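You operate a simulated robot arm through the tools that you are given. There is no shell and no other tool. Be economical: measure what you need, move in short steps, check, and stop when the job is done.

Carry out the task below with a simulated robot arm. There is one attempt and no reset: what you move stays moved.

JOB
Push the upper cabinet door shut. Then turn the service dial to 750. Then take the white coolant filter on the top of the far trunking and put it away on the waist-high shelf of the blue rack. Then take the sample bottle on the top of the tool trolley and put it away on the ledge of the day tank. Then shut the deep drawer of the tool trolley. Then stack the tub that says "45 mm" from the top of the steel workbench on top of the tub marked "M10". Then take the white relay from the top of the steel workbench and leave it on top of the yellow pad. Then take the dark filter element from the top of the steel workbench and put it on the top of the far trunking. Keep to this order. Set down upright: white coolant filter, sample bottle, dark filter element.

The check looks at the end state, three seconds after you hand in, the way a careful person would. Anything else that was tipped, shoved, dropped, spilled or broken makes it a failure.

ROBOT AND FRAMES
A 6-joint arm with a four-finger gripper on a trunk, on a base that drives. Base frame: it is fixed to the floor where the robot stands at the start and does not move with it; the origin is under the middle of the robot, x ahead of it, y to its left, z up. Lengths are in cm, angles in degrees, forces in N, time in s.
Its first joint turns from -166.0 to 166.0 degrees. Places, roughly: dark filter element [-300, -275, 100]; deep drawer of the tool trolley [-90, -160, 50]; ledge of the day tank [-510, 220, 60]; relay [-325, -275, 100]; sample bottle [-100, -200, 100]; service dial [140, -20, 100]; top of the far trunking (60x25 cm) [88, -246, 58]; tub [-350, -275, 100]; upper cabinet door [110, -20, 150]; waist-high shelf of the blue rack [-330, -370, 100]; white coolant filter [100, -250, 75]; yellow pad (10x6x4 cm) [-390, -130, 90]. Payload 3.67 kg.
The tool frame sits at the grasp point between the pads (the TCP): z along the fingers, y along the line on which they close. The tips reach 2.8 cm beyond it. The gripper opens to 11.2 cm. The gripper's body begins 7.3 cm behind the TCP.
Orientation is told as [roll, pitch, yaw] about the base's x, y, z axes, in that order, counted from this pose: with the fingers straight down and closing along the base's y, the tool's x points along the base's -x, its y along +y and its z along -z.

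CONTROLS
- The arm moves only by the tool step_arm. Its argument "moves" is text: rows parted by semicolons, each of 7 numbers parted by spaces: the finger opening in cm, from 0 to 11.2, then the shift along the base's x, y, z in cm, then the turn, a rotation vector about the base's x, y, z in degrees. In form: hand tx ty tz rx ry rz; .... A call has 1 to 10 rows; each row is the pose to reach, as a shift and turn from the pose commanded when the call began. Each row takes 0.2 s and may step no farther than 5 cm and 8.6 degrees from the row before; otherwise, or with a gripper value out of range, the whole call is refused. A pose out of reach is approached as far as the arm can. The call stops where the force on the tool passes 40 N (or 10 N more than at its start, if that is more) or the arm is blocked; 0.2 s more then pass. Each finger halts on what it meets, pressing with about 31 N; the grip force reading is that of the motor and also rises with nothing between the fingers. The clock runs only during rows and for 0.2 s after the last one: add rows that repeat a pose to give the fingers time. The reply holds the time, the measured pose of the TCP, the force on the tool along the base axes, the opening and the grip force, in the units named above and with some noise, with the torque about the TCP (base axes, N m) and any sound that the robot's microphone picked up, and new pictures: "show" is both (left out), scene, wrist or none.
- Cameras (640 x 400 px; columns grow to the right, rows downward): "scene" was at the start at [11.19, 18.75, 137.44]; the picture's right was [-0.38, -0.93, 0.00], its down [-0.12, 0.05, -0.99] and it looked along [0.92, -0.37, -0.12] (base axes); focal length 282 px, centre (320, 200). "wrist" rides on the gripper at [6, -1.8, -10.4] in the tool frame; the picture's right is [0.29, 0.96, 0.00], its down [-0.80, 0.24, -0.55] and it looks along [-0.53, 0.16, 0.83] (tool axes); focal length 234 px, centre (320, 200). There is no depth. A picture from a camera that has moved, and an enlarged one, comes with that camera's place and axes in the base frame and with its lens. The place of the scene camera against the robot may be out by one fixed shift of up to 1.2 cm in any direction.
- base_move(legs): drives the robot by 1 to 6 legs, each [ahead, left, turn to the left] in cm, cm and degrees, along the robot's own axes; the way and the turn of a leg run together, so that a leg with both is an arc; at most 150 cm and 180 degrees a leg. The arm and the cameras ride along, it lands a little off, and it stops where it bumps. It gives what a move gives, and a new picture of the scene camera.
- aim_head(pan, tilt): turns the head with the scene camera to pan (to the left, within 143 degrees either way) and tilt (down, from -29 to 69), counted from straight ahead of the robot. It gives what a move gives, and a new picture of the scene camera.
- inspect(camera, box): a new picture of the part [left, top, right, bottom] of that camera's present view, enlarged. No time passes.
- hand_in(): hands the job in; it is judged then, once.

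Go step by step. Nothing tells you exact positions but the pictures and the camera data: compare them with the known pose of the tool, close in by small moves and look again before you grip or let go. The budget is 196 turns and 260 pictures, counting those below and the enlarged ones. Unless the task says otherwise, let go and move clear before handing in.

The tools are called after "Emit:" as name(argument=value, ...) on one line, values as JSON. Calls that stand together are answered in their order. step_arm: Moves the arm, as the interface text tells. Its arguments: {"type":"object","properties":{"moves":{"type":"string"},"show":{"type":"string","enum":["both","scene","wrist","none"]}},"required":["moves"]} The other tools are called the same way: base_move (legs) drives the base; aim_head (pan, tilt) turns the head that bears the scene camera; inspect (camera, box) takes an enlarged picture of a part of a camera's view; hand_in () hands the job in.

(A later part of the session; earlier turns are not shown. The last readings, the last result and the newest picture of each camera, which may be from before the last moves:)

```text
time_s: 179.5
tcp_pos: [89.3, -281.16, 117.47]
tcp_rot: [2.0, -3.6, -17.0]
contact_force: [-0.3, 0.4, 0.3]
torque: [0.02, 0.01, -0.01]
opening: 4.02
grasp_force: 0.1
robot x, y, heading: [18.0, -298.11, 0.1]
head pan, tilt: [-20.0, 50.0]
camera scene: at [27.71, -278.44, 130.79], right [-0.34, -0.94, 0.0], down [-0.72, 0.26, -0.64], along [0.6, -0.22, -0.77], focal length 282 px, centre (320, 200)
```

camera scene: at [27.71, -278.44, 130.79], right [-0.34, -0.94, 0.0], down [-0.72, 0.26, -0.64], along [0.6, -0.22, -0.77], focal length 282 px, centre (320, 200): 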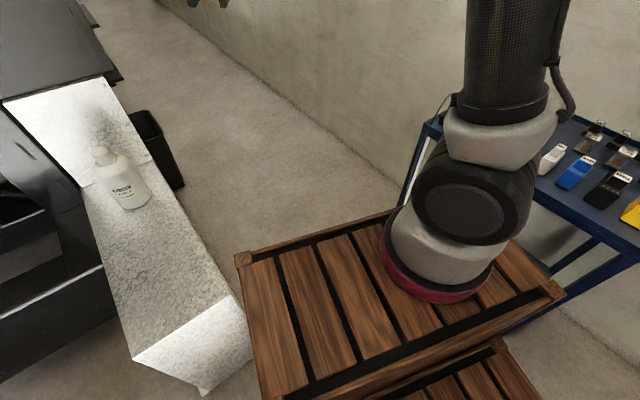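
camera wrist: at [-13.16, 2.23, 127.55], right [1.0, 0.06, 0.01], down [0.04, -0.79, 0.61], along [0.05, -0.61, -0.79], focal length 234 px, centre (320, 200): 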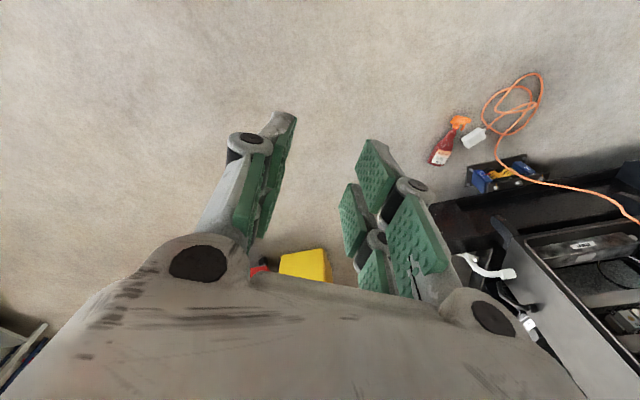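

There is roughly 10 cm clearance on both sides, so I advance 20 cm straight.

Emit:
base_move(legs=[[20, 0, 0]])

Emit:
aim_head(pan=30, tilt=30)

Emit:
inspect(camera="scene", box=[200, 120, 440, 300])

```text
time_s: 181.1
tcp_pos: [109.36, -280.87, 117.58]
tcp_rot: [1.9, -3.6, -16.9]
contact_force: [-0.9, 0.2, 0.0]
torque: [0.02, -0.01, 0.02]
opening: 4.0
grasp_force: 0.0
robot x, y, heading: [37.97, -298.39, 0.3]
head pan, tilt: [-20.0, 50.0]
camera scene: at [47.85, -278.37, 130.79], right [-0.34, -0.94, 0.0], down [-0.72, 0.26, -0.64], along [0.6, -0.22, -0.77], focal length 282 px, centre (320, 200)
```

scene: 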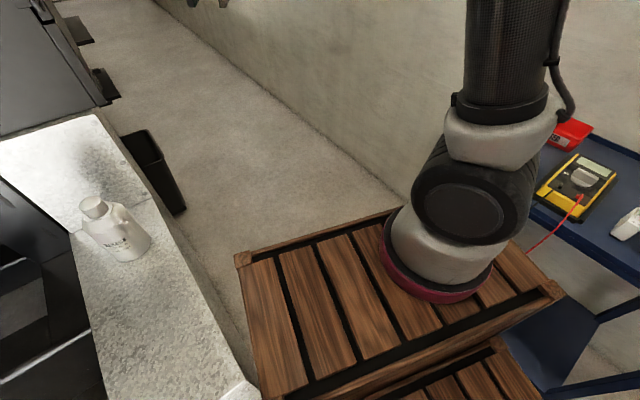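

```text
time_s: 182.3
tcp_pos: [109.5, -280.86, 117.47]
tcp_rot: [2.0, -3.6, -16.9]
contact_force: [-1.4, 1.3, 0.2]
torque: [0.03, -0.01, -0.03]
opening: 3.99
grasp_force: 0.1
robot x, y, heading: [38.29, -298.22, 0.1]
head pan, tilt: [30.0, 30.0]
camera scene: at [48.42, -271.22, 133.74], right [0.5, -0.86, 0.0], down [-0.43, -0.25, -0.87], along [0.75, 0.44, -0.5], focal length 282 px, centre (320, 200)
```

scene: 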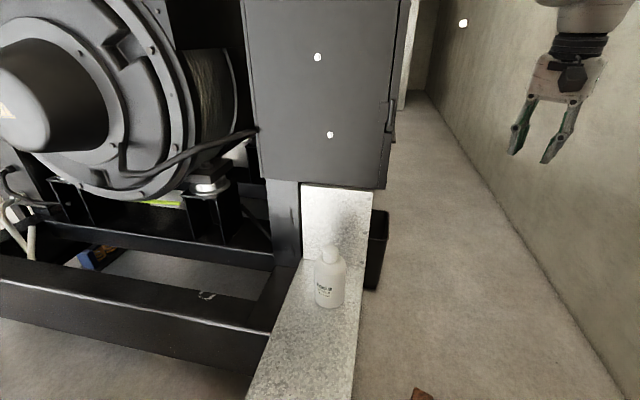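

```text
2.22 times, centred on (320, 210) of scene
camera zoom: at [48.42, -271.22, 133.74], right [0.5, -0.86, 0.0], down [-0.43, -0.25, -0.87], along [0.75, 0.44, -0.5], focal length 626 px, centre (320, 178)
```

zoom: 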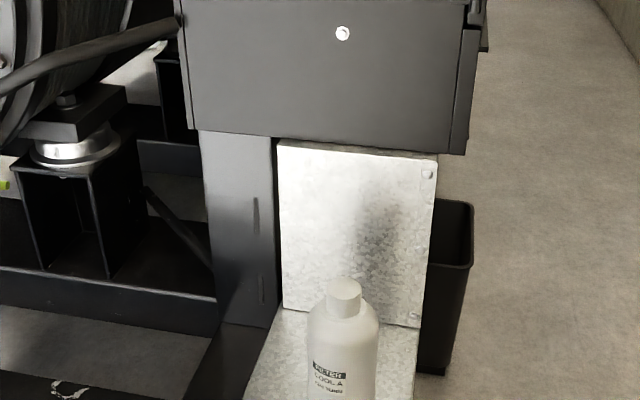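

The bottle-shaped filter stands at about (105.5,-241). Its body is about 9 cm wide, from z 58 to 73, with the cap top near 82. I'll grip the body from the side with the tool tilted, so first I yaw the tool toward it.

Emit:
step_arm(moves="11.2 -2 3 -1.5 0 0 7; 11.2 -4 6 -3 0 0 14; 11.2 -7 9 -4.5 0 0 21; 11.2 -9.5 12 -6 0 0 28; 11.2 -12 15 -7.5 0 0 35; 11.2 -14.5 18 -9 0 0 42; 11.2 -17 21 -10.5 0 0 49; 11.2 -19.5 24 -12 0 0 57; 11.2 -20 27 -12 0 0 57", show="none")

Emit:
step_arm(moves="11.2 0 0 -1.5 5.2 -6.2 0; 11.2 0 0 -3 10.4 -12.4 0; 11.2 0 0 -5 15.6 -18.6 0; 11.2 0 0 -8 20.8 -24.8 0; 11.2 0 0 -11 26 -31 0; 11.2 0 0 -14 31.2 -37.2 0; 11.2 0 0 -17 36.4 -43.4 0; 11.2 0 0 -20 40 -47.7 0; 11.2 0 0 -23 40 -47.7 0")

```text
time_s: 184.3
tcp_pos: [89.37, -253.61, 105.44]
tcp_rot: [1.9, -3.6, 40.1]
contact_force: [-0.2, -0.3, 0.1]
torque: [0.0, 0.07, -0.02]
opening: 11.21
grasp_force: 0.0
robot x, y, heading: [37.75, -297.96, 0.2]
head pan, tilt: [30.0, 30.0]
```

```text
time_s: 186.3
tcp_pos: [90.86, -249.3, 86.45]
tcp_rot: [-8.0, -64.3, 48.1]
contact_force: [0.5, -1.4, 0.3]
torque: [-0.03, -0.02, -0.01]
opening: 11.16
grasp_force: 0.1
out of reach, approached as far as the arm can: row 4, 7, 8, 9
robot x, y, heading: [38.16, -298.01, 0.1]
head pan, tilt: [30.0, 30.0]
camera scene: at [48.39, -271.23, 133.75], right [0.5, -0.86, 0.0], down [-0.43, -0.25, -0.87], along [0.75, 0.44, -0.5], focal length 282 px, centre (320, 200)
camera wrist: at [82.84, -258.69, 85.66], right [-0.71, 0.63, -0.32], down [-0.31, 0.12, 0.94], along [0.63, 0.77, 0.11], focal length 234 px, centre (320, 200)
```

scene: 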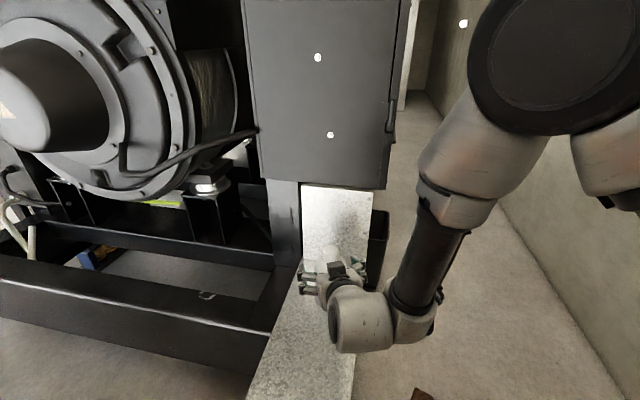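
wrist: 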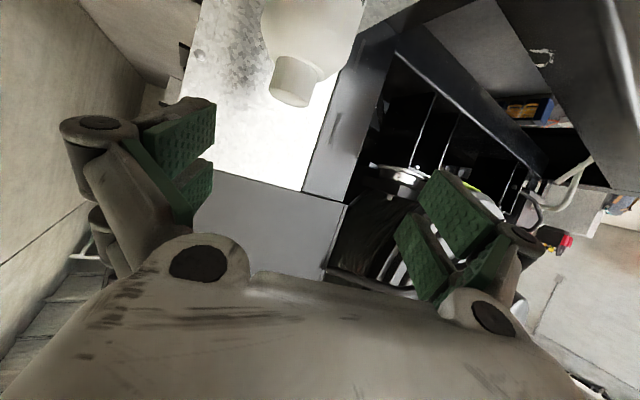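

The tool points at the bottle with 25° tilt, and the bottle lies about 3.5 cm to the right of the tool line. I correct that and descend in front of it.

Emit:
step_arm(moves="11.2 1.2 -1.4 -3 0 0 0; 11.2 2.2 -2.7 -6 0 0 0; 11.2 2.2 -2.7 -9 0 0 0; 11.2 2.2 -2.7 -12 0 0 0; 11.2 2.2 -2.7 -15 0 0 0; 11.2 2.2 -2.7 -17 0 0 0")

```text
time_s: 187.7
tcp_pos: [95.37, -248.35, 70.94]
tcp_rot: [-15.9, -62.7, 55.2]
contact_force: [0.2, -0.7, -0.3]
torque: [-0.01, -0.01, 0.03]
opening: 11.2
grasp_force: 0.0
out of reach, approached as far as the arm can: row 1, 2, 3, 4, 5, 6
robot x, y, heading: [37.92, -298.1, 0.2]
head pan, tilt: [30.0, 30.0]
camera scene: at [48.4, -271.21, 133.74], right [0.5, -0.86, 0.0], down [-0.43, -0.25, -0.87], along [0.75, 0.44, -0.5], focal length 282 px, centre (320, 200)
camera wrist: at [87.34, -257.5, 70.4], right [-0.7, 0.61, -0.38], down [-0.34, 0.18, 0.92], along [0.63, 0.77, 0.08], focal length 234 px, centre (320, 200)
```

scene: 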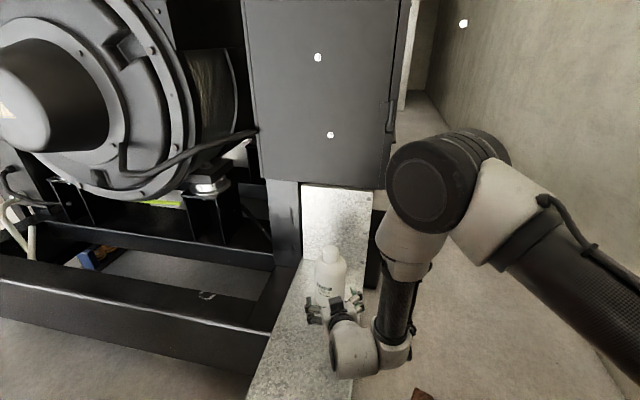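
wrist: 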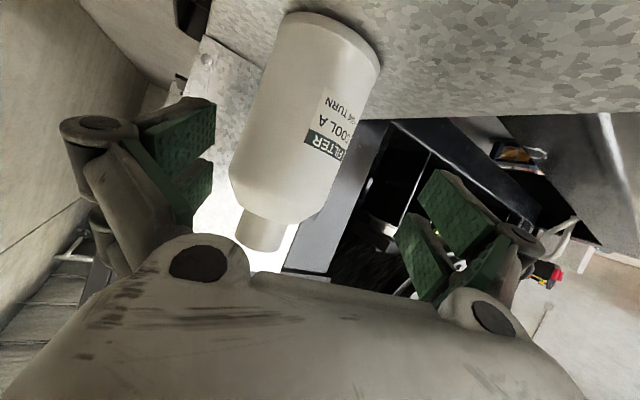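

The bottle is nearly centred between the fingers, but the arm is a bit cramped here. I inch forward and watch how the pose follows.

Emit:
step_arm(moves="11.2 1.8 0.8 -0.5 0 0 0; 11.2 3.6 1.6 -1 0 0 0; 11.2 5.4 2.6 -1 0 0 0", show="wrist")

```text
time_s: 188.5
tcp_pos: [100.38, -245.78, 69.98]
tcp_rot: [-15.8, -62.6, 55.2]
contact_force: [-0.8, -0.4, -0.8]
torque: [0.01, -0.04, 0.02]
opening: 11.2
grasp_force: 0.0
robot x, y, heading: [38.38, -298.02, 0.1]
head pan, tilt: [30.0, 30.0]
camera wrist: at [92.45, -255.04, 69.5], right [-0.7, 0.61, -0.38], down [-0.34, 0.18, 0.92], along [0.63, 0.77, 0.08], focal length 234 px, centre (320, 200)
```

wrist: 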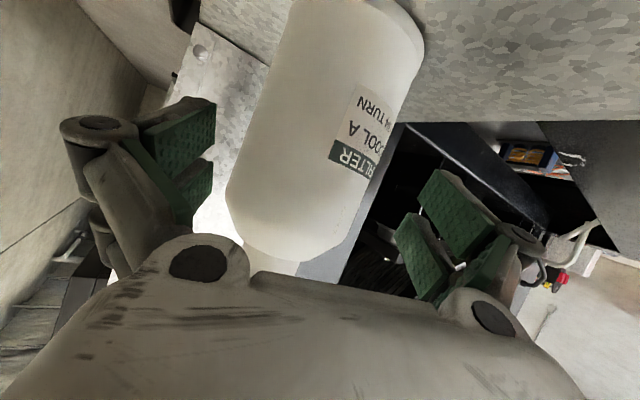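

The pose now follows commands. I fix the small roll and move forward so that the bottle body comes between the pads.

Emit:
step_arm(moves="11.2 0 0 0 3 2.3 -1.8; 11.2 0 0 0 6 4.6 -3.7; 11.2 1.8 1.4 -0.5 6 4.6 -3.7; 11.2 3.6 2.8 -1 6 4.6 -3.7; 11.2 5.2 4 -1.5 6 4.6 -3.7; 11.2 5.2 4 -1.5 6 4.6 -3.7")

```text
time_s: 189.9
tcp_pos: [105.87, -240.69, 68.55]
tcp_rot: [-1.2, -63.5, 38.1]
contact_force: [0.0, -0.3, -0.8]
torque: [-0.02, 0.02, 0.02]
opening: 11.2
grasp_force: 0.1
out of reach, approached as far as the arm can: row 1, 2, 3, 4, 5, 6
robot x, y, heading: [38.05, -297.86, 0.1]
head pan, tilt: [30.0, 30.0]
camera scene: at [48.41, -271.2, 133.74], right [0.5, -0.86, 0.0], down [-0.43, -0.25, -0.87], along [0.75, 0.44, -0.5], focal length 282 px, centre (320, 200)
camera wrist: at [97.16, -249.34, 67.98], right [-0.68, 0.68, -0.27], down [-0.26, 0.11, 0.96], along [0.69, 0.72, 0.1], focal length 234 px, centre (320, 200)
```

scene: 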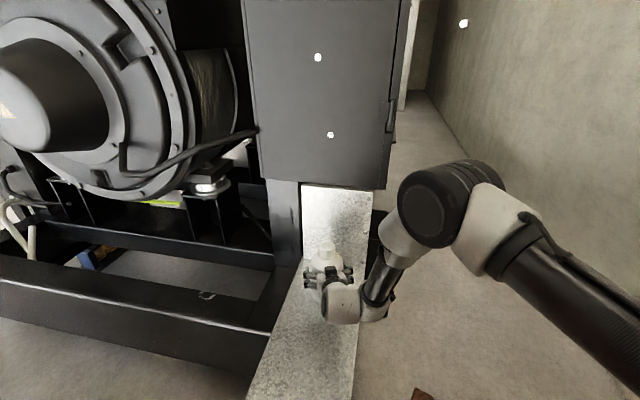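
wrist: 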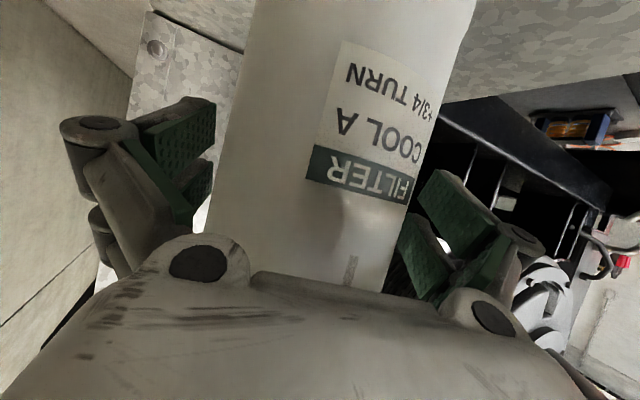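

The bottle body is between the pads. I close the fingers.

Emit:
step_arm(moves="10 0 0 0 0 0 0; 9 0 0 0 0 0 0; 8 0 0 0 0 0 0; 7 0 0 0 0 0 0; 6 0 0 0 0 0 0; 6 0 0 0 0 0 0", show="wrist")

```text
time_s: 191.3
tcp_pos: [105.8, -240.72, 68.66]
tcp_rot: [-1.3, -63.4, 38.2]
contact_force: [1.4, -2.0, 1.6]
torque: [0.1, -0.03, -0.06]
opening: 9.97
grasp_force: 31.4
robot x, y, heading: [38.11, -298.12, -0.0]
head pan, tilt: [30.0, 30.0]
camera wrist: at [97.17, -249.37, 67.99], right [-0.68, 0.68, -0.27], down [-0.26, 0.11, 0.96], along [0.69, 0.72, 0.1], focal length 234 px, centre (320, 200)
```

wrist: 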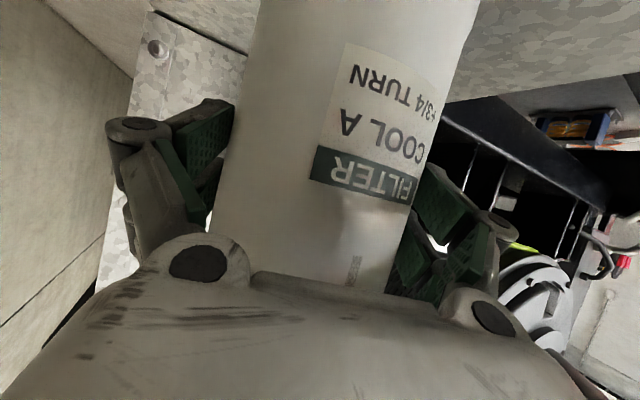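

The filter is gripped at 9.97 cm, with 31 N on the fingers. I lift it straight up.

Emit:
step_arm(moves="6 0 0 1.5 0 0 0; 6 0 0 4 0 0 0; 6 0 0 8 0 0 0; 6 0 0 12 0 0 0; 6 0 0 16 0 0 0; 6 0 0 20 0 0 0; 6 -1 -2 24 0 0 0; 6 -2 -4 28 0 0 0; 6 -2 -4 32 0 0 0")

```text
time_s: 193.3
tcp_pos: [103.77, -244.64, 100.49]
tcp_rot: [0.7, -63.5, 36.6]
contact_force: [0.1, 0.7, -5.8]
torque: [-0.01, 0.05, 0.01]
opening: 9.95
grasp_force: 31.3
robot x, y, heading: [38.09, -298.2, 0.3]
head pan, tilt: [30.0, 30.0]
camera scene: at [48.46, -271.16, 133.73], right [0.5, -0.86, 0.0], down [-0.43, -0.25, -0.87], along [0.75, 0.44, -0.5], focal length 282 px, centre (320, 200)
camera wrist: at [95.07, -253.53, 99.71], right [-0.68, 0.68, -0.25], down [-0.26, 0.1, 0.96], along [0.68, 0.72, 0.11], focal length 234 px, centre (320, 200)
```

scene: 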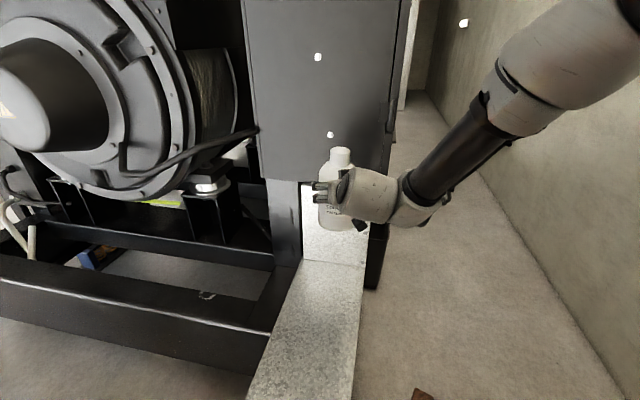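
wrist: 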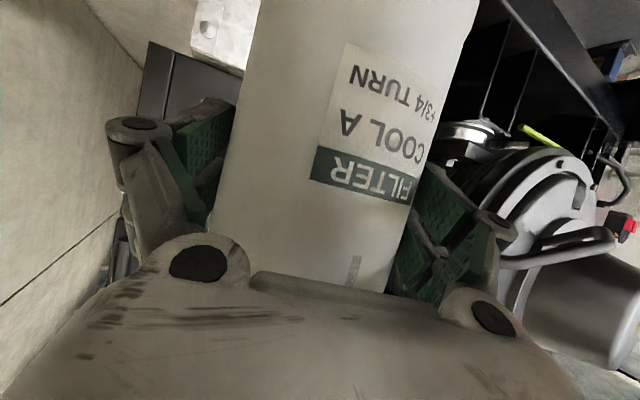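

The filter is held upright and clear. I swing it in front of the base so that it won't brush the trolley board on the way back.

Emit:
step_arm(moves="6 1 -4 0 0 0 -3.6; 6 2 -8 0 0 0 -7.2; 6 3 -12 0 0 0 -10.8; 6 4 -16 0.5 0 0 -14.4; 6 5 -20 1 0 0 -18; 6 5.5 -24 1.5 0 0 -21.6; 6 6 -28 2 0 0 -25.2; 6 6 -32 2.5 0 0 -28.8; 6 6 -36 3 0 0 -32.4; 6 6 -40 3 0 0 -36", show="none")

Emit:
base_move(legs=[[-140, 0, 0], [-135, 0, 0]])

```text
time_s: 195.5
tcp_pos: [111.94, -284.03, 104.05]
tcp_rot: [0.8, -63.7, 0.7]
contact_force: [0.6, -0.8, -5.4]
torque: [-0.02, 0.08, -0.06]
opening: 9.94
grasp_force: 30.2
out of reach, approached as far as the arm can: row 9, 10
robot x, y, heading: [38.01, -297.79, 0.3]
head pan, tilt: [30.0, 30.0]
```

```text
time_s: 209.0
tcp_pos: [-165.86, -284.87, 104.04]
tcp_rot: [0.8, -63.6, -0.6]
contact_force: [0.1, 0.6, -5.1]
torque: [-0.02, 0.08, 0.01]
opening: 9.92
grasp_force: 30.3
robot x, y, heading: [-239.88, -297.18, -1.2]
head pan, tilt: [30.0, 30.0]
camera scene: at [-229.14, -270.7, 133.74], right [0.48, -0.88, 0.0], down [-0.44, -0.24, -0.87], along [0.76, 0.42, -0.5], focal length 282 px, centre (320, 200)
```

scene: 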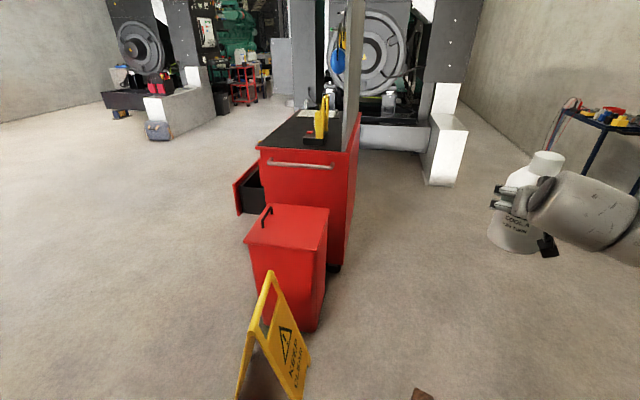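

I look toward the blue rack behind on my right.

Emit:
aim_head(pan=-140, tilt=15)

Emit:
aim_head(pan=-105, tilt=15)

```text
time_s: 211.6
tcp_pos: [-165.91, -284.81, 104.06]
tcp_rot: [0.6, -63.7, -0.6]
contact_force: [0.1, -0.6, -6.0]
torque: [0.0, 0.05, -0.02]
opening: 9.94
grasp_force: 31.0
robot x, y, heading: [-239.98, -297.53, -1.1]
head pan, tilt: [-140.0, 15.0]
camera scene: at [-244.32, -280.95, 136.17], right [-0.63, 0.78, 0.0], down [0.2, 0.16, -0.97], along [-0.75, -0.61, -0.26], focal length 282 px, centre (320, 200)
```

scene: 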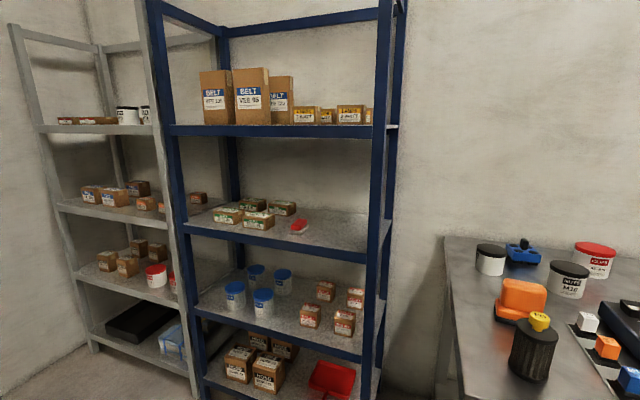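

```text
time_s: 212.6
tcp_pos: [-165.79, -285.01, 104.07]
tcp_rot: [0.6, -63.7, -0.5]
contact_force: [0.2, -1.0, -4.2]
torque: [0.0, 0.05, -0.02]
opening: 9.94
grasp_force: 30.4
robot x, y, heading: [-240.0, -297.38, -1.2]
head pan, tilt: [-105.0, 15.0]
camera scene: at [-239.64, -284.05, 136.17], right [-0.96, 0.28, 0.0], down [0.07, 0.25, -0.97], along [-0.27, -0.93, -0.26], focal length 282 px, centre (320, 200)
```

scene: 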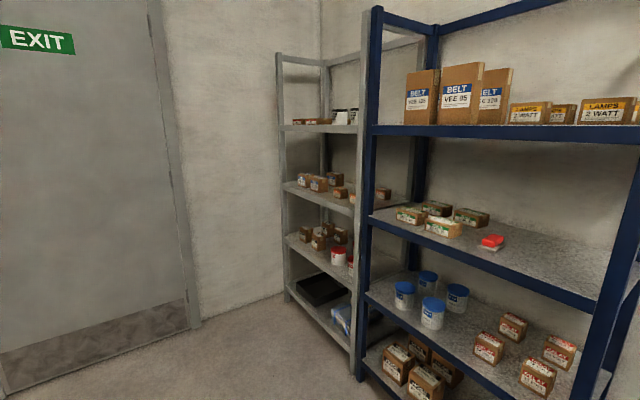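

The waist-high blue shelf seems to be at z≈100, with its front edge running from (-287,-381) to (-307,-314) and free space near its right post. I move away a bit and turn to face it.

Emit:
base_move(legs=[[32, 0, 0], [0, 0, -163]])

Emit:
aim_head(pan=-10, tilt=15)

```text
time_s: 221.5
tcp_pos: [-276.61, -329.17, 103.99]
tcp_rot: [0.7, -63.6, -165.5]
contact_force: [0.5, -0.8, -5.4]
torque: [-0.01, -0.04, -0.02]
opening: 9.91
grasp_force: 31.6
robot x, y, heading: [-208.09, -297.86, -166.0]
head pan, tilt: [-105.0, 15.0]
camera scene: at [-204.1, -309.13, 136.17], right [1.0, -0.02, 0.0], down [0.0, -0.26, -0.97], along [0.02, 0.97, -0.26], focal length 282 px, centre (320, 200)
```

scene: 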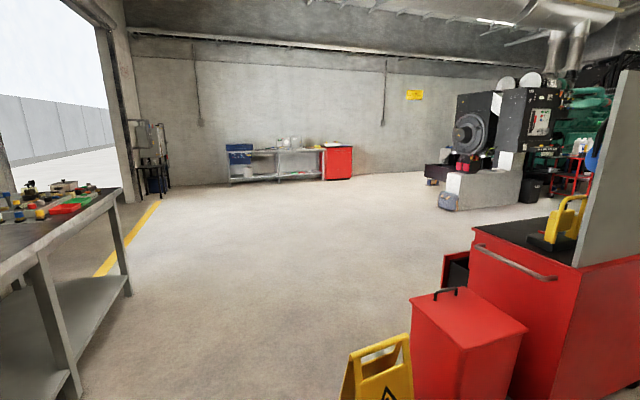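

```text
time_s: 223.2
tcp_pos: [-276.55, -329.15, 104.05]
tcp_rot: [0.7, -63.7, -165.4]
contact_force: [0.6, 0.0, -5.8]
torque: [0.01, -0.06, 0.03]
opening: 9.94
grasp_force: 30.6
robot x, y, heading: [-207.73, -297.97, -165.8]
head pan, tilt: [-10.0, 15.0]
camera scene: at [-213.56, -319.14, 136.16], right [-0.07, 1.0, 0.0], down [0.26, 0.02, -0.97], along [-0.96, -0.07, -0.26], focal length 282 px, centre (320, 200)
```

scene: 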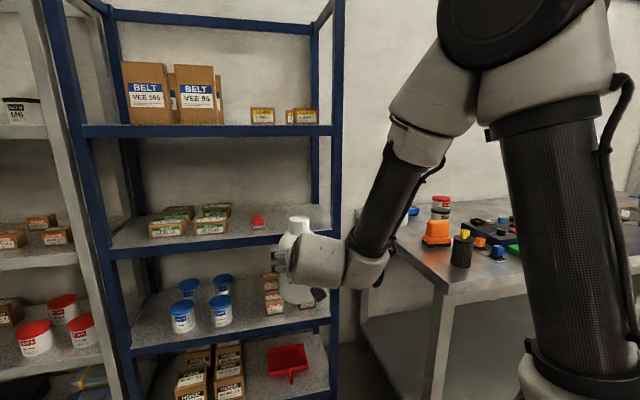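

The shelf is roughly at z 92–96, with a free spot right of the small red item, around (-322,-338). I raise the filter and shift it to my right, so that the base can stay clear of the bench corner.

Emit:
step_arm(moves="6 -0.6 2.4 2 0 0 0; 6 -1.2 4.8 4 0 0 0; 6 -1.8 7.2 6 0 0 0; 6 -2.4 9.6 8 0 0 0; 6 -3 12 9 0 0 0; 6 -3.6 14.5 9 0 0 0", show="none")

Emit:
base_move(legs=[[0, 12, 0], [20, 0, 0]])

```text
time_s: 224.6
tcp_pos: [-279.11, -318.4, 112.88]
tcp_rot: [0.1, -63.6, -165.4]
contact_force: [-0.7, -0.1, -5.5]
torque: [0.01, -0.08, -0.01]
opening: 9.96
grasp_force: 31.3
out of reach, approached as far as the arm can: row 1, 2, 3, 5, 6
robot x, y, heading: [-208.03, -298.05, -165.6]
head pan, tilt: [-10.0, 15.0]
```

```text
time_s: 227.0
tcp_pos: [-295.63, -334.7, 112.93]
tcp_rot: [0.4, -63.6, -165.5]
contact_force: [-0.7, 0.1, -5.8]
torque: [0.04, -0.07, -0.03]
opening: 9.93
grasp_force: 31.4
robot x, y, heading: [-224.68, -314.24, -165.9]
head pan, tilt: [-10.0, 15.0]
camera scene: at [-230.07, -335.78, 136.16], right [-0.07, 1.0, 0.0], down [0.26, 0.02, -0.97], along [-0.96, -0.07, -0.26], focal length 282 px, centre (320, 200)
```

scene: 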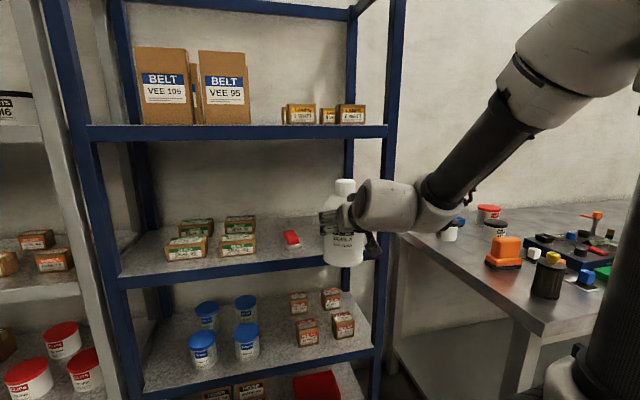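

A second triangulation puts the shelf surface near z 99–100, with the front edge at x≈-298 here. I raise slightly, then insert the filter about 11 cm deep.

Emit:
step_arm(moves="6 0 0 2.5 0 0 0; 6 -2.5 -0.1 2.5 0 0 0; 6 -5 -0.2 2.5 0 0 0; 6 -7.5 -0.4 2.5 0 0 0; 6 -10 -0.5 2.5 0 0 0; 6 -12 -0.6 2.5 0 0 0; 6 -14 -0.8 2.5 0 0 0; 6 -14 -0.8 2.5 0 0 0", show="scene")

Emit:
inspect(camera="scene", box=[240, 120, 440, 300])

```text
time_s: 228.8
tcp_pos: [-309.49, -336.65, 116.1]
tcp_rot: [-3.6, -61.3, -164.7]
contact_force: [0.0, -0.6, -5.4]
torque: [-0.03, -0.03, 0.0]
opening: 9.94
grasp_force: 31.3
out of reach, approached as far as the arm can: row 3, 4, 5, 6, 7
robot x, y, heading: [-224.28, -314.47, -166.0]
head pan, tilt: [-10.0, 15.0]
camera scene: at [-230.07, -335.78, 136.16], right [-0.07, 1.0, 0.0], down [0.26, 0.02, -0.97], along [-0.96, -0.07, -0.26], focal length 282 px, centre (320, 200)
```

scene: 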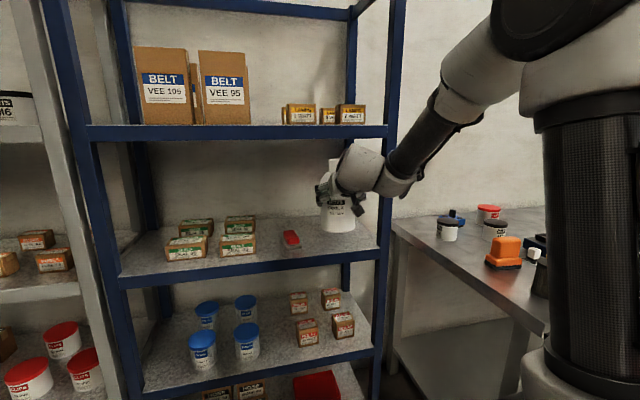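

```text
2.22 times, centred on (340, 210) of scene
camera zoom: at [-230.07, -335.78, 136.16], right [-0.07, 1.0, 0.0], down [0.26, 0.02, -0.97], along [-0.96, -0.07, -0.26], focal length 626 px, centre (276, 178)
```

zoom: 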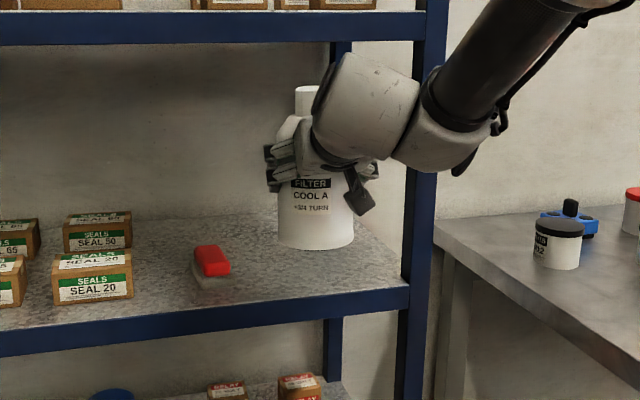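

The filter is over the shelf in a free spot. I correct the small tilt and lower it stepwise, watching the force.

Emit:
step_arm(moves="6 0 0 -1 -0.3 1 0; 6 0 0 -2 -0.57 2.1 0; 6 0 0 -3 -0.57 2.1 0; 6 0 0 -3.8 -0.57 2.1 0", show="none")

Emit:
inspect(camera="scene", box=[240, 120, 440, 300])

```text
time_s: 229.8
tcp_pos: [-308.37, -338.85, 112.82]
tcp_rot: [-0.5, -65.6, -165.6]
contact_force: [0.2, 0.2, -5.3]
torque: [0.01, -0.08, 0.01]
opening: 9.92
grasp_force: 30.9
out of reach, approached as far as the arm can: row 1, 2, 3, 4
robot x, y, heading: [-224.33, -314.59, -166.1]
head pan, tilt: [-10.0, 15.0]
```

```text
2.22 times, centred on (340, 210) of scene
camera zoom: at [-230.07, -335.77, 136.16], right [-0.07, 1.0, 0.0], down [0.26, 0.02, -0.97], along [-0.96, -0.07, -0.26], focal length 626 px, centre (276, 178)
```

zoom: 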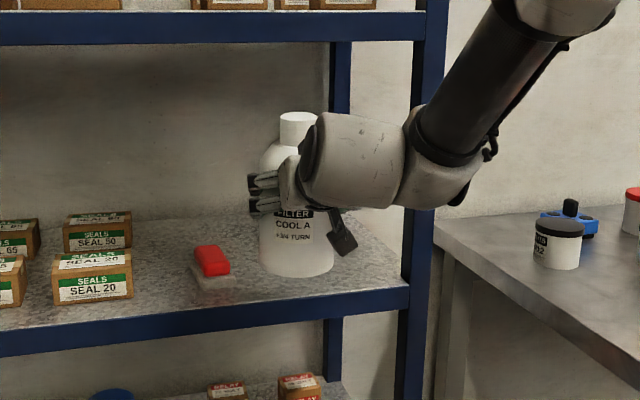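

Emit:
step_arm(moves="6 0 0.8 -0.5 0 0 0; 6 0 1.5 -0.5 0 0 0; 6 0 1.5 -1.2 0 0 0; 6 0 1.5 -1.8 0 0 0", show="none")

Emit:
inspect(camera="scene", box=[260, 150, 420, 290])

```text
time_s: 230.8
tcp_pos: [-307.82, -339.33, 111.99]
tcp_rot: [-0.4, -65.6, -165.5]
contact_force: [0.4, 0.5, -6.1]
torque: [0.05, -0.05, -0.03]
opening: 9.93
grasp_force: 31.3
out of reach, approached as far as the arm can: row 1, 2, 3, 4
robot x, y, heading: [-224.73, -313.99, -166.2]
head pan, tilt: [-10.0, 15.0]
```

```text
2.86 times, centred on (340, 220) of scene
camera zoom: at [-230.07, -335.78, 136.16], right [-0.07, 1.0, 0.0], down [0.26, 0.02, -0.97], along [-0.96, -0.07, -0.26], focal length 805 px, centre (263, 143)
```

zoom: 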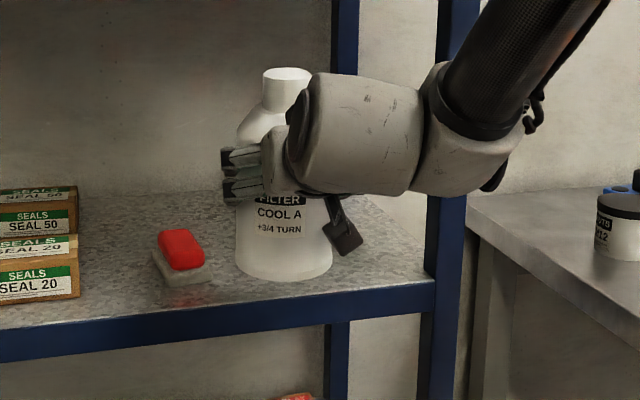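

The lowering drifts a little toward the red item, because the wrist is near alignment. I shift the base 2 cm right and continue down.

Emit:
base_move(legs=[[0, -2, 0]])

Emit:
step_arm(moves="6 0 0 -0.5 0 0 0; 6 0 0 -1 0 0 0; 6 0 0 -1.5 0 0 0", show="none")

Emit:
inspect(camera="scene", box=[260, 150, 420, 290])

```text
time_s: 231.6
tcp_pos: [-308.37, -337.31, 111.9]
tcp_rot: [-0.2, -65.7, -165.5]
contact_force: [0.4, 0.1, -4.6]
torque: [0.05, -0.05, 0.01]
opening: 9.95
grasp_force: 31.2
robot x, y, heading: [-224.72, -312.71, -165.9]
head pan, tilt: [-10.0, 15.0]
camera scene: at [-230.55, -333.82, 136.16], right [-0.07, 1.0, 0.0], down [0.26, 0.02, -0.97], along [-0.96, -0.07, -0.26], focal length 282 px, centre (320, 200)
```

scene: 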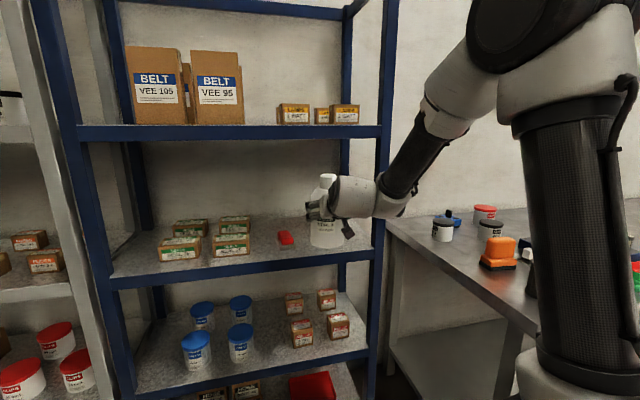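

```text
time_s: 232.4
tcp_pos: [-308.24, -337.52, 110.47]
tcp_rot: [-0.5, -65.6, -165.6]
contact_force: [0.2, 0.3, -5.1]
torque: [0.01, -0.03, -0.01]
opening: 9.93
grasp_force: 31.6
robot x, y, heading: [-225.1, -312.49, -165.8]
head pan, tilt: [-10.0, 15.0]
```

```text
2.86 times, centred on (340, 220) of scene
camera zoom: at [-230.55, -333.83, 136.16], right [-0.07, 1.0, 0.0], down [0.26, 0.02, -0.97], along [-0.96, -0.07, -0.26], focal length 805 px, centre (263, 143)
```

zoom: 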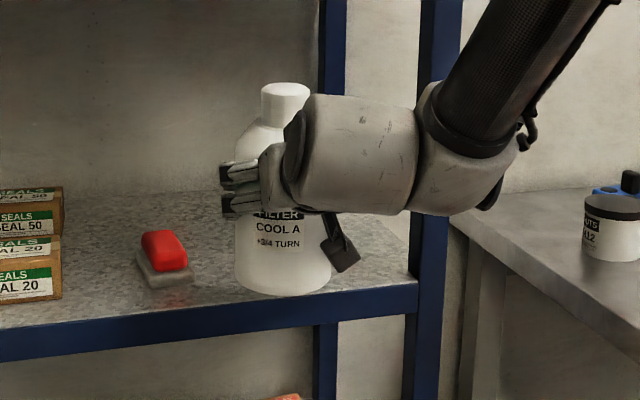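

Emit:
step_arm(moves="6 0 0 -0.4 0 0 0; 6 0 0 -0.8 0 0 0", show="none")

```text
time_s: 233.0
tcp_pos: [-308.42, -337.46, 109.56]
tcp_rot: [-0.7, -65.5, -165.5]
contact_force: [0.4, -1.1, -4.8]
torque: [0.07, -0.06, -0.02]
opening: 9.93
grasp_force: 30.3
robot x, y, heading: [-224.93, -312.39, -165.9]
head pan, tilt: [-10.0, 15.0]
```

Emit:
step_arm(moves="6 0 0 -0.4 0 0 0; 6 0 0 -0.8 0 0 0", show="none")

Emit:
inspect(camera="scene", box=[260, 150, 420, 290])

```text
time_s: 233.6
tcp_pos: [-308.26, -337.64, 108.82]
tcp_rot: [-0.8, -65.5, -165.6]
contact_force: [0.0, 0.9, -4.3]
torque: [0.0, -0.06, -0.02]
opening: 9.92
grasp_force: 31.5
out of reach, approached as far as the arm can: row 2
robot x, y, heading: [-225.35, -313.0, -166.2]
head pan, tilt: [-10.0, 15.0]
```

```text
2.86 times, centred on (340, 220) of scene
camera zoom: at [-230.55, -333.83, 136.16], right [-0.07, 1.0, 0.0], down [0.26, 0.02, -0.97], along [-0.96, -0.07, -0.26], focal length 805 px, centre (263, 143)
```

zoom: 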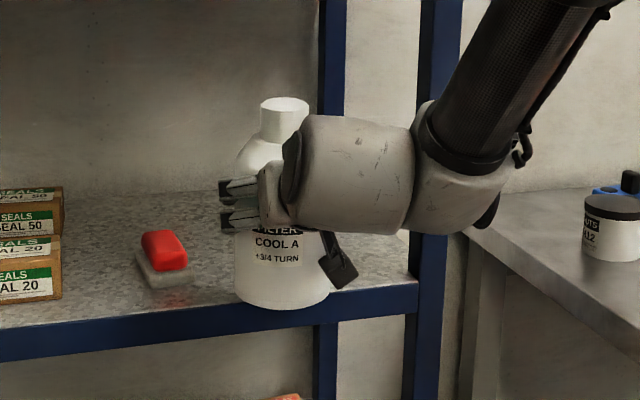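

The bottle's base still shows in front of the shelf edge, so the edge is farther (x≈-308) and the shelf lower (z≈96–97) than I took it to be. I raise the bottle, drive the base 9 cm further in and lower again.

Emit:
step_arm(moves="6 0 0 1.5 0 0 0; 6 0 0 3 0 0 0; 6 0 0 5 0 0 0; 6 0 0 5 0 0 0", show="none")

Emit:
base_move(legs=[[10, 0, 0]])

Emit:
inspect(camera="scene", box=[260, 130, 440, 290])

```text
time_s: 234.6
tcp_pos: [-308.27, -337.54, 114.01]
tcp_rot: [-0.1, -65.6, -165.5]
contact_force: [-0.5, -1.1, -4.9]
torque: [0.01, -0.06, 0.03]
opening: 9.94
grasp_force: 30.8
robot x, y, heading: [-224.93, -312.62, -166.1]
head pan, tilt: [-10.0, 15.0]
```

```text
time_s: 235.8
tcp_pos: [-318.08, -340.05, 113.96]
tcp_rot: [-0.2, -65.6, -165.5]
contact_force: [-0.1, -0.9, -6.4]
torque: [0.01, -0.06, 0.01]
opening: 9.96
grasp_force: 31.4
robot x, y, heading: [-235.0, -314.94, -165.8]
head pan, tilt: [-10.0, 15.0]
camera scene: at [-240.39, -336.28, 136.16], right [-0.07, 1.0, 0.0], down [0.26, 0.02, -0.97], along [-0.96, -0.07, -0.26], focal length 282 px, centre (320, 200)
```

scene: 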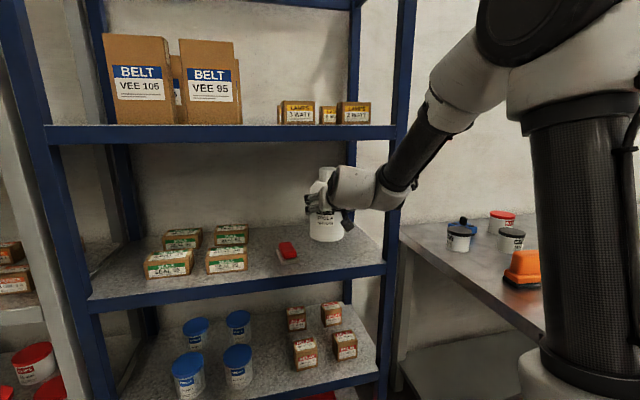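

```text
2.50 times, centred on (350, 210) of scene
camera zoom: at [-240.39, -336.28, 136.16], right [-0.07, 1.0, 0.0], down [0.26, 0.02, -0.97], along [-0.96, -0.07, -0.26], focal length 704 px, centre (245, 175)
```

zoom: 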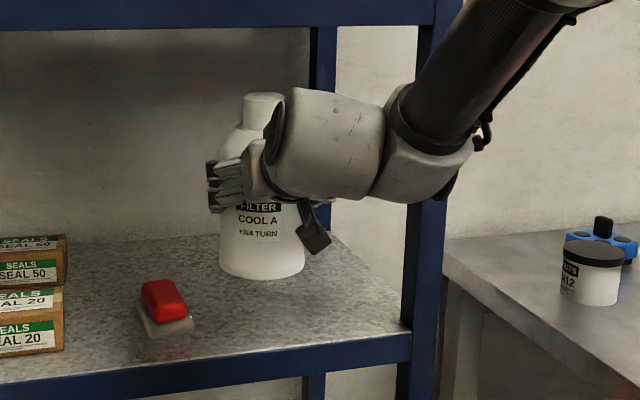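

The better estimate is a shelf at z≈94 with its edge at x≈-313. I go 6 cm deeper, then lower to contact.

Emit:
base_move(legs=[[6.5, -0.5, 0]])

Emit:
step_arm(moves="6 0 0 -1 0 0 0; 6 0 0 -2 0 0 0; 6 0 0 -3 0 0 0; 6 0 0 -4 0 0 0; 6 0 0 -5 0 0 0; 6 0 0 -6 0 0 0; 6 0 0 -7 0 0 0", show="none")

Emit:
inspect(camera="scene", box=[260, 150, 440, 310])

```text
time_s: 236.8
tcp_pos: [-324.63, -341.14, 113.86]
tcp_rot: [-0.2, -65.7, -165.6]
contact_force: [0.3, 0.6, -5.6]
torque: [0.04, -0.09, 0.0]
opening: 9.96
grasp_force: 31.0
robot x, y, heading: [-241.21, -316.25, -166.2]
head pan, tilt: [-10.0, 15.0]
camera scene: at [-246.88, -337.37, 136.16], right [-0.07, 1.0, 0.0], down [0.26, 0.02, -0.97], along [-0.96, -0.07, -0.26], focal length 282 px, centre (320, 200)
```

scene: 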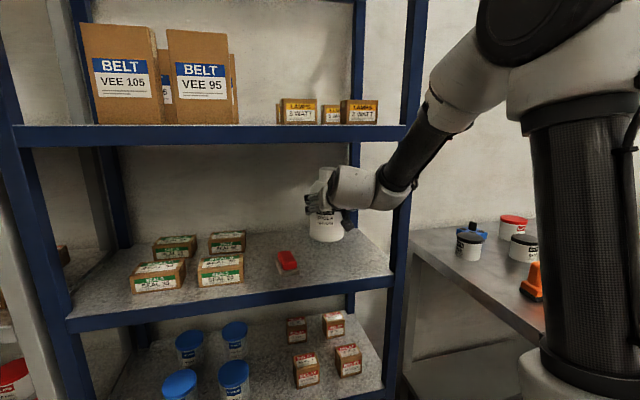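

```text
time_s: 238.3
tcp_pos: [-324.49, -341.59, 107.04]
tcp_rot: [-0.8, -65.5, -165.6]
contact_force: [0.0, 0.5, -5.8]
torque: [0.04, -0.09, 0.03]
opening: 9.92
grasp_force: 31.3
out of reach, approached as far as the arm can: row 7
robot x, y, heading: [-241.24, -316.15, -165.9]
head pan, tilt: [-10.0, 15.0]
```

```text
2.50 times, centred on (350, 230) of scene
camera zoom: at [-246.87, -337.37, 136.16], right [-0.07, 1.0, 0.0], down [0.26, 0.02, -0.97], along [-0.96, -0.07, -0.26], focal length 704 px, centre (245, 125)
```

zoom: 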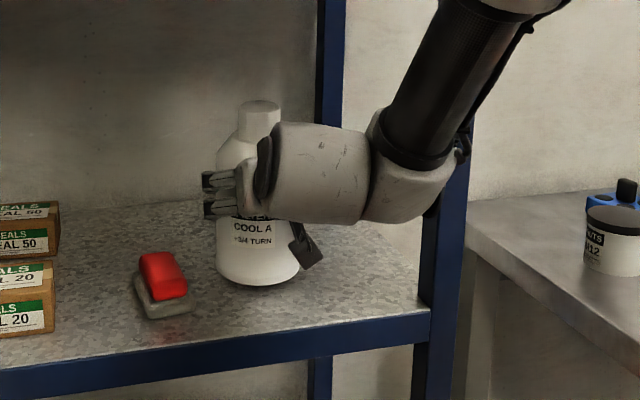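

Emit:
step_arm(moves="6 0 0 -0.3 0 0 0; 6 0 0 -0.6 0 0 0; 6 0 0 -0.9 0 0 0; 6 0 0 -1.2 0 0 0", show="none")

Emit:
inspect(camera="scene", box=[260, 150, 440, 310])

```text
time_s: 239.3
tcp_pos: [-324.43, -341.92, 106.3]
tcp_rot: [-0.6, -65.8, -165.8]
contact_force: [-7.0, 1.4, 19.4]
torque: [0.21, -0.21, 0.06]
opening: 9.95
grasp_force: 31.5
out of reach, approached as far as the arm can: row 3, 4
robot x, y, heading: [-241.43, -316.29, -166.1]
head pan, tilt: [-10.0, 15.0]
```

```text
2.50 times, centred on (350, 230) of scene
camera zoom: at [-246.82, -337.33, 136.17], right [-0.07, 1.0, 0.0], down [0.26, 0.02, -0.97], along [-0.96, -0.07, -0.26], focal length 704 px, centre (245, 125)
```

zoom: 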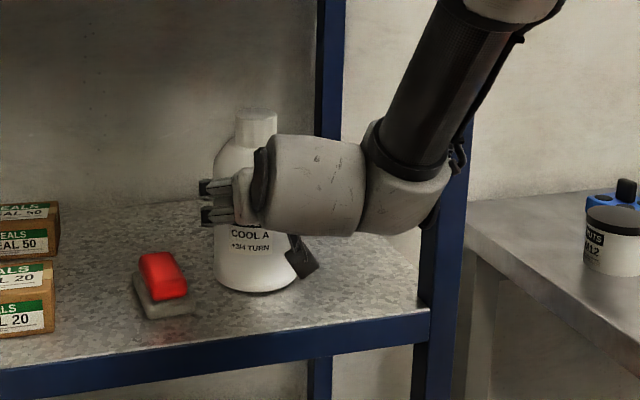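

Contact with the shelf (about 25 N). I ease up a touch, open, and retreat along the tool axis.

Emit:
step_arm(moves="6 0 0 0.3 0 0 0; 9.9 0 0 0.3 0 0 0; 10.4 0 0 0.3 0 0 0; 11.2 0 0 0.3 0 0 0; 11.2 0 0 0.3 0 0 0", show="none")

Emit:
inspect(camera="scene", box=[260, 150, 440, 310])

```text
time_s: 240.6
tcp_pos: [-324.27, -342.02, 106.17]
tcp_rot: [-0.7, -65.5, -165.6]
contact_force: [1.1, -0.1, 0.1]
torque: [-0.02, -0.02, -0.02]
opening: 11.2
grasp_force: 0.1
robot x, y, heading: [-241.11, -315.75, -166.3]
head pan, tilt: [-10.0, 15.0]
```

```text
2.50 times, centred on (350, 230) of scene
camera zoom: at [-246.85, -337.37, 136.17], right [-0.07, 1.0, 0.0], down [0.26, 0.02, -0.97], along [-0.96, -0.07, -0.26], focal length 704 px, centre (245, 125)
```

zoom: 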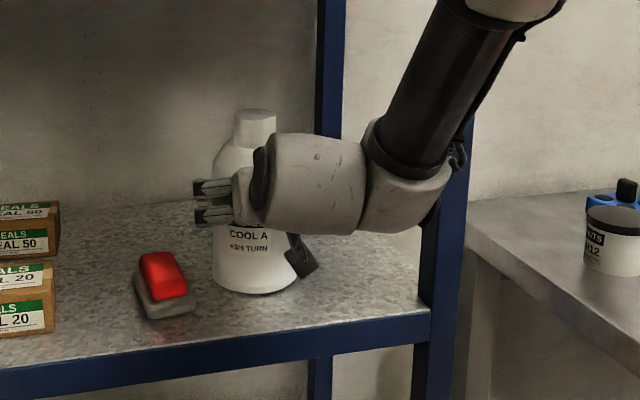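

The filter stands upright, released. I back the base straight out.

Emit:
base_move(legs=[[-38, 0, 0]])

Emit:
inspect(camera="scene", box=[160, 120, 400, 300])

```text
time_s: 242.9
tcp_pos: [-287.6, -332.94, 106.15]
tcp_rot: [-0.7, -65.5, -165.6]
contact_force: [-0.2, 0.5, -0.4]
torque: [-0.04, -0.04, -0.03]
opening: 11.18
grasp_force: 0.1
robot x, y, heading: [-204.96, -307.07, -166.0]
head pan, tilt: [-10.0, 15.0]
camera scene: at [-210.2, -328.26, 136.17], right [-0.07, 1.0, 0.0], down [0.26, 0.02, -0.97], along [-0.96, -0.07, -0.26], focal length 282 px, centre (320, 200)
```

scene: 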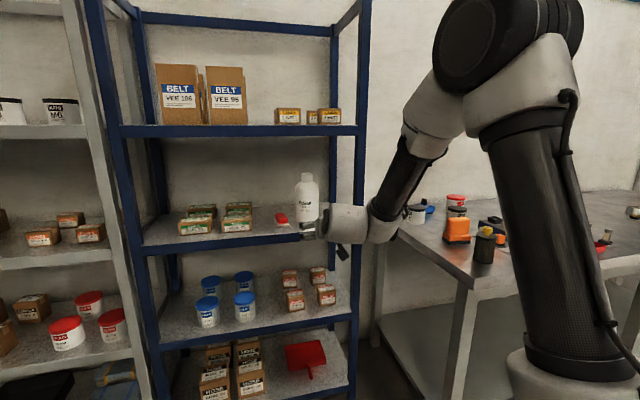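

```text
2.22 times, centred on (280, 210) of scene
camera zoom: at [-210.2, -328.26, 136.17], right [-0.07, 1.0, 0.0], down [0.26, 0.02, -0.97], along [-0.96, -0.07, -0.26], focal length 626 px, centre (409, 178)
```

zoom: 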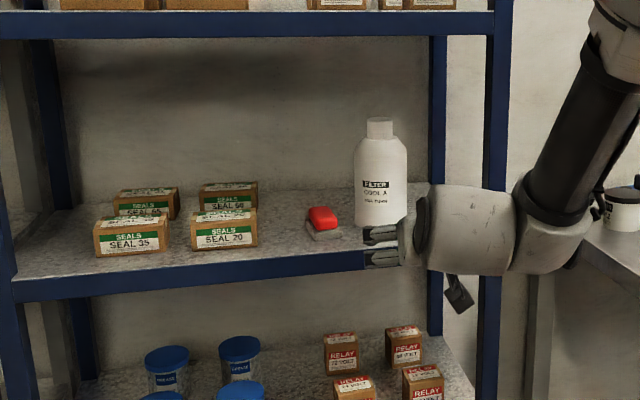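

The coolant filter is stored on the blue rack. Next is the sample bottle on the tool trolley: I drive around the sign to the trolley's right end.

Emit:
base_move(legs=[[-25, 0, 0], [0, 0, -104], [0, 65, 0], [140, 0, 0], [30, 0, -90]])

Emit:
aim_head(pan=-20, tilt=20)

```text
time_s: 262.7
tcp_pos: [-136.1, -140.94, 106.27]
tcp_rot: [-0.7, -65.4, -1.7]
contact_force: [0.9, 0.4, 0.0]
torque: [-0.03, 0.02, 0.02]
opening: 11.2
grasp_force: 0.0
robot x, y, heading: [-223.21, -142.43, -2.2]
head pan, tilt: [-10.0, 15.0]
cut short: leg 5
camera scene: at [-210.37, -122.66, 136.17], right [-0.21, -0.98, 0.0], down [-0.25, 0.05, -0.97], along [0.94, -0.2, -0.26], focal length 282 px, centre (320, 200)
```

scene: 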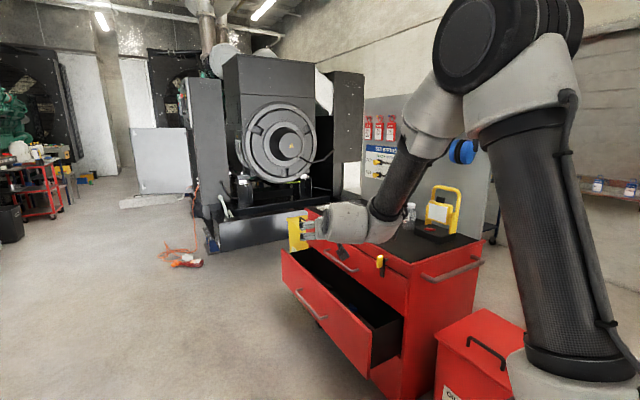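

```text
time_s: 263.4
tcp_pos: [-136.11, -140.99, 106.12]
tcp_rot: [-0.7, -65.6, -1.6]
contact_force: [1.1, 0.8, 0.0]
torque: [-0.02, 0.0, 0.01]
opening: 11.18
grasp_force: 0.0
robot x, y, heading: [-222.72, -142.77, -1.9]
head pan, tilt: [-20.0, 20.0]
camera scene: at [-210.87, -124.2, 135.35], right [-0.38, -0.93, 0.0], down [-0.32, 0.13, -0.94], along [0.87, -0.35, -0.34], focal length 282 px, centre (320, 200)
```

scene: 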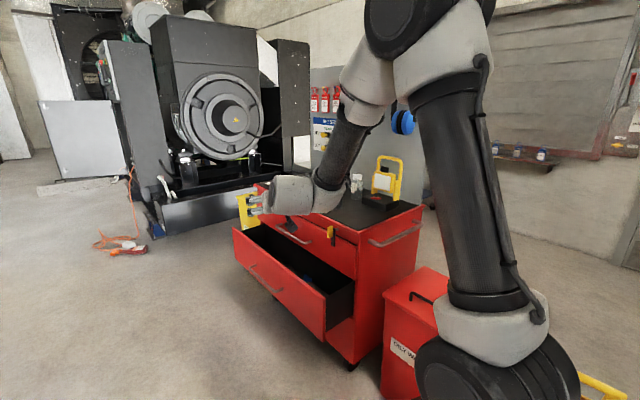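

Emit:
inspect(camera="scene", box=[300, 140, 440, 260])

```text
3.33 times, centred on (370, 200) of scene
camera zoom: at [-210.87, -124.2, 135.35], right [-0.38, -0.93, 0.0], down [-0.32, 0.13, -0.94], along [0.87, -0.35, -0.34], focal length 939 px, centre (153, 200)
```

zoom: 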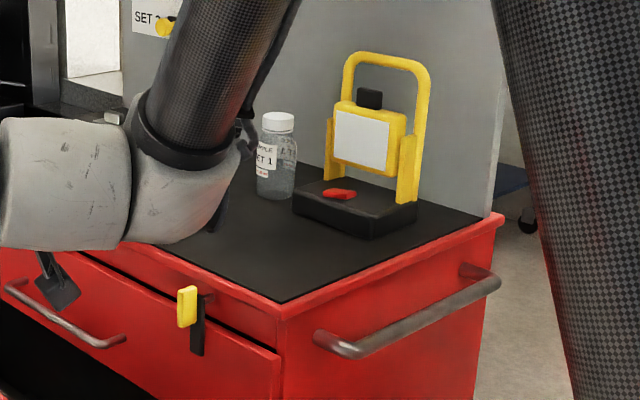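

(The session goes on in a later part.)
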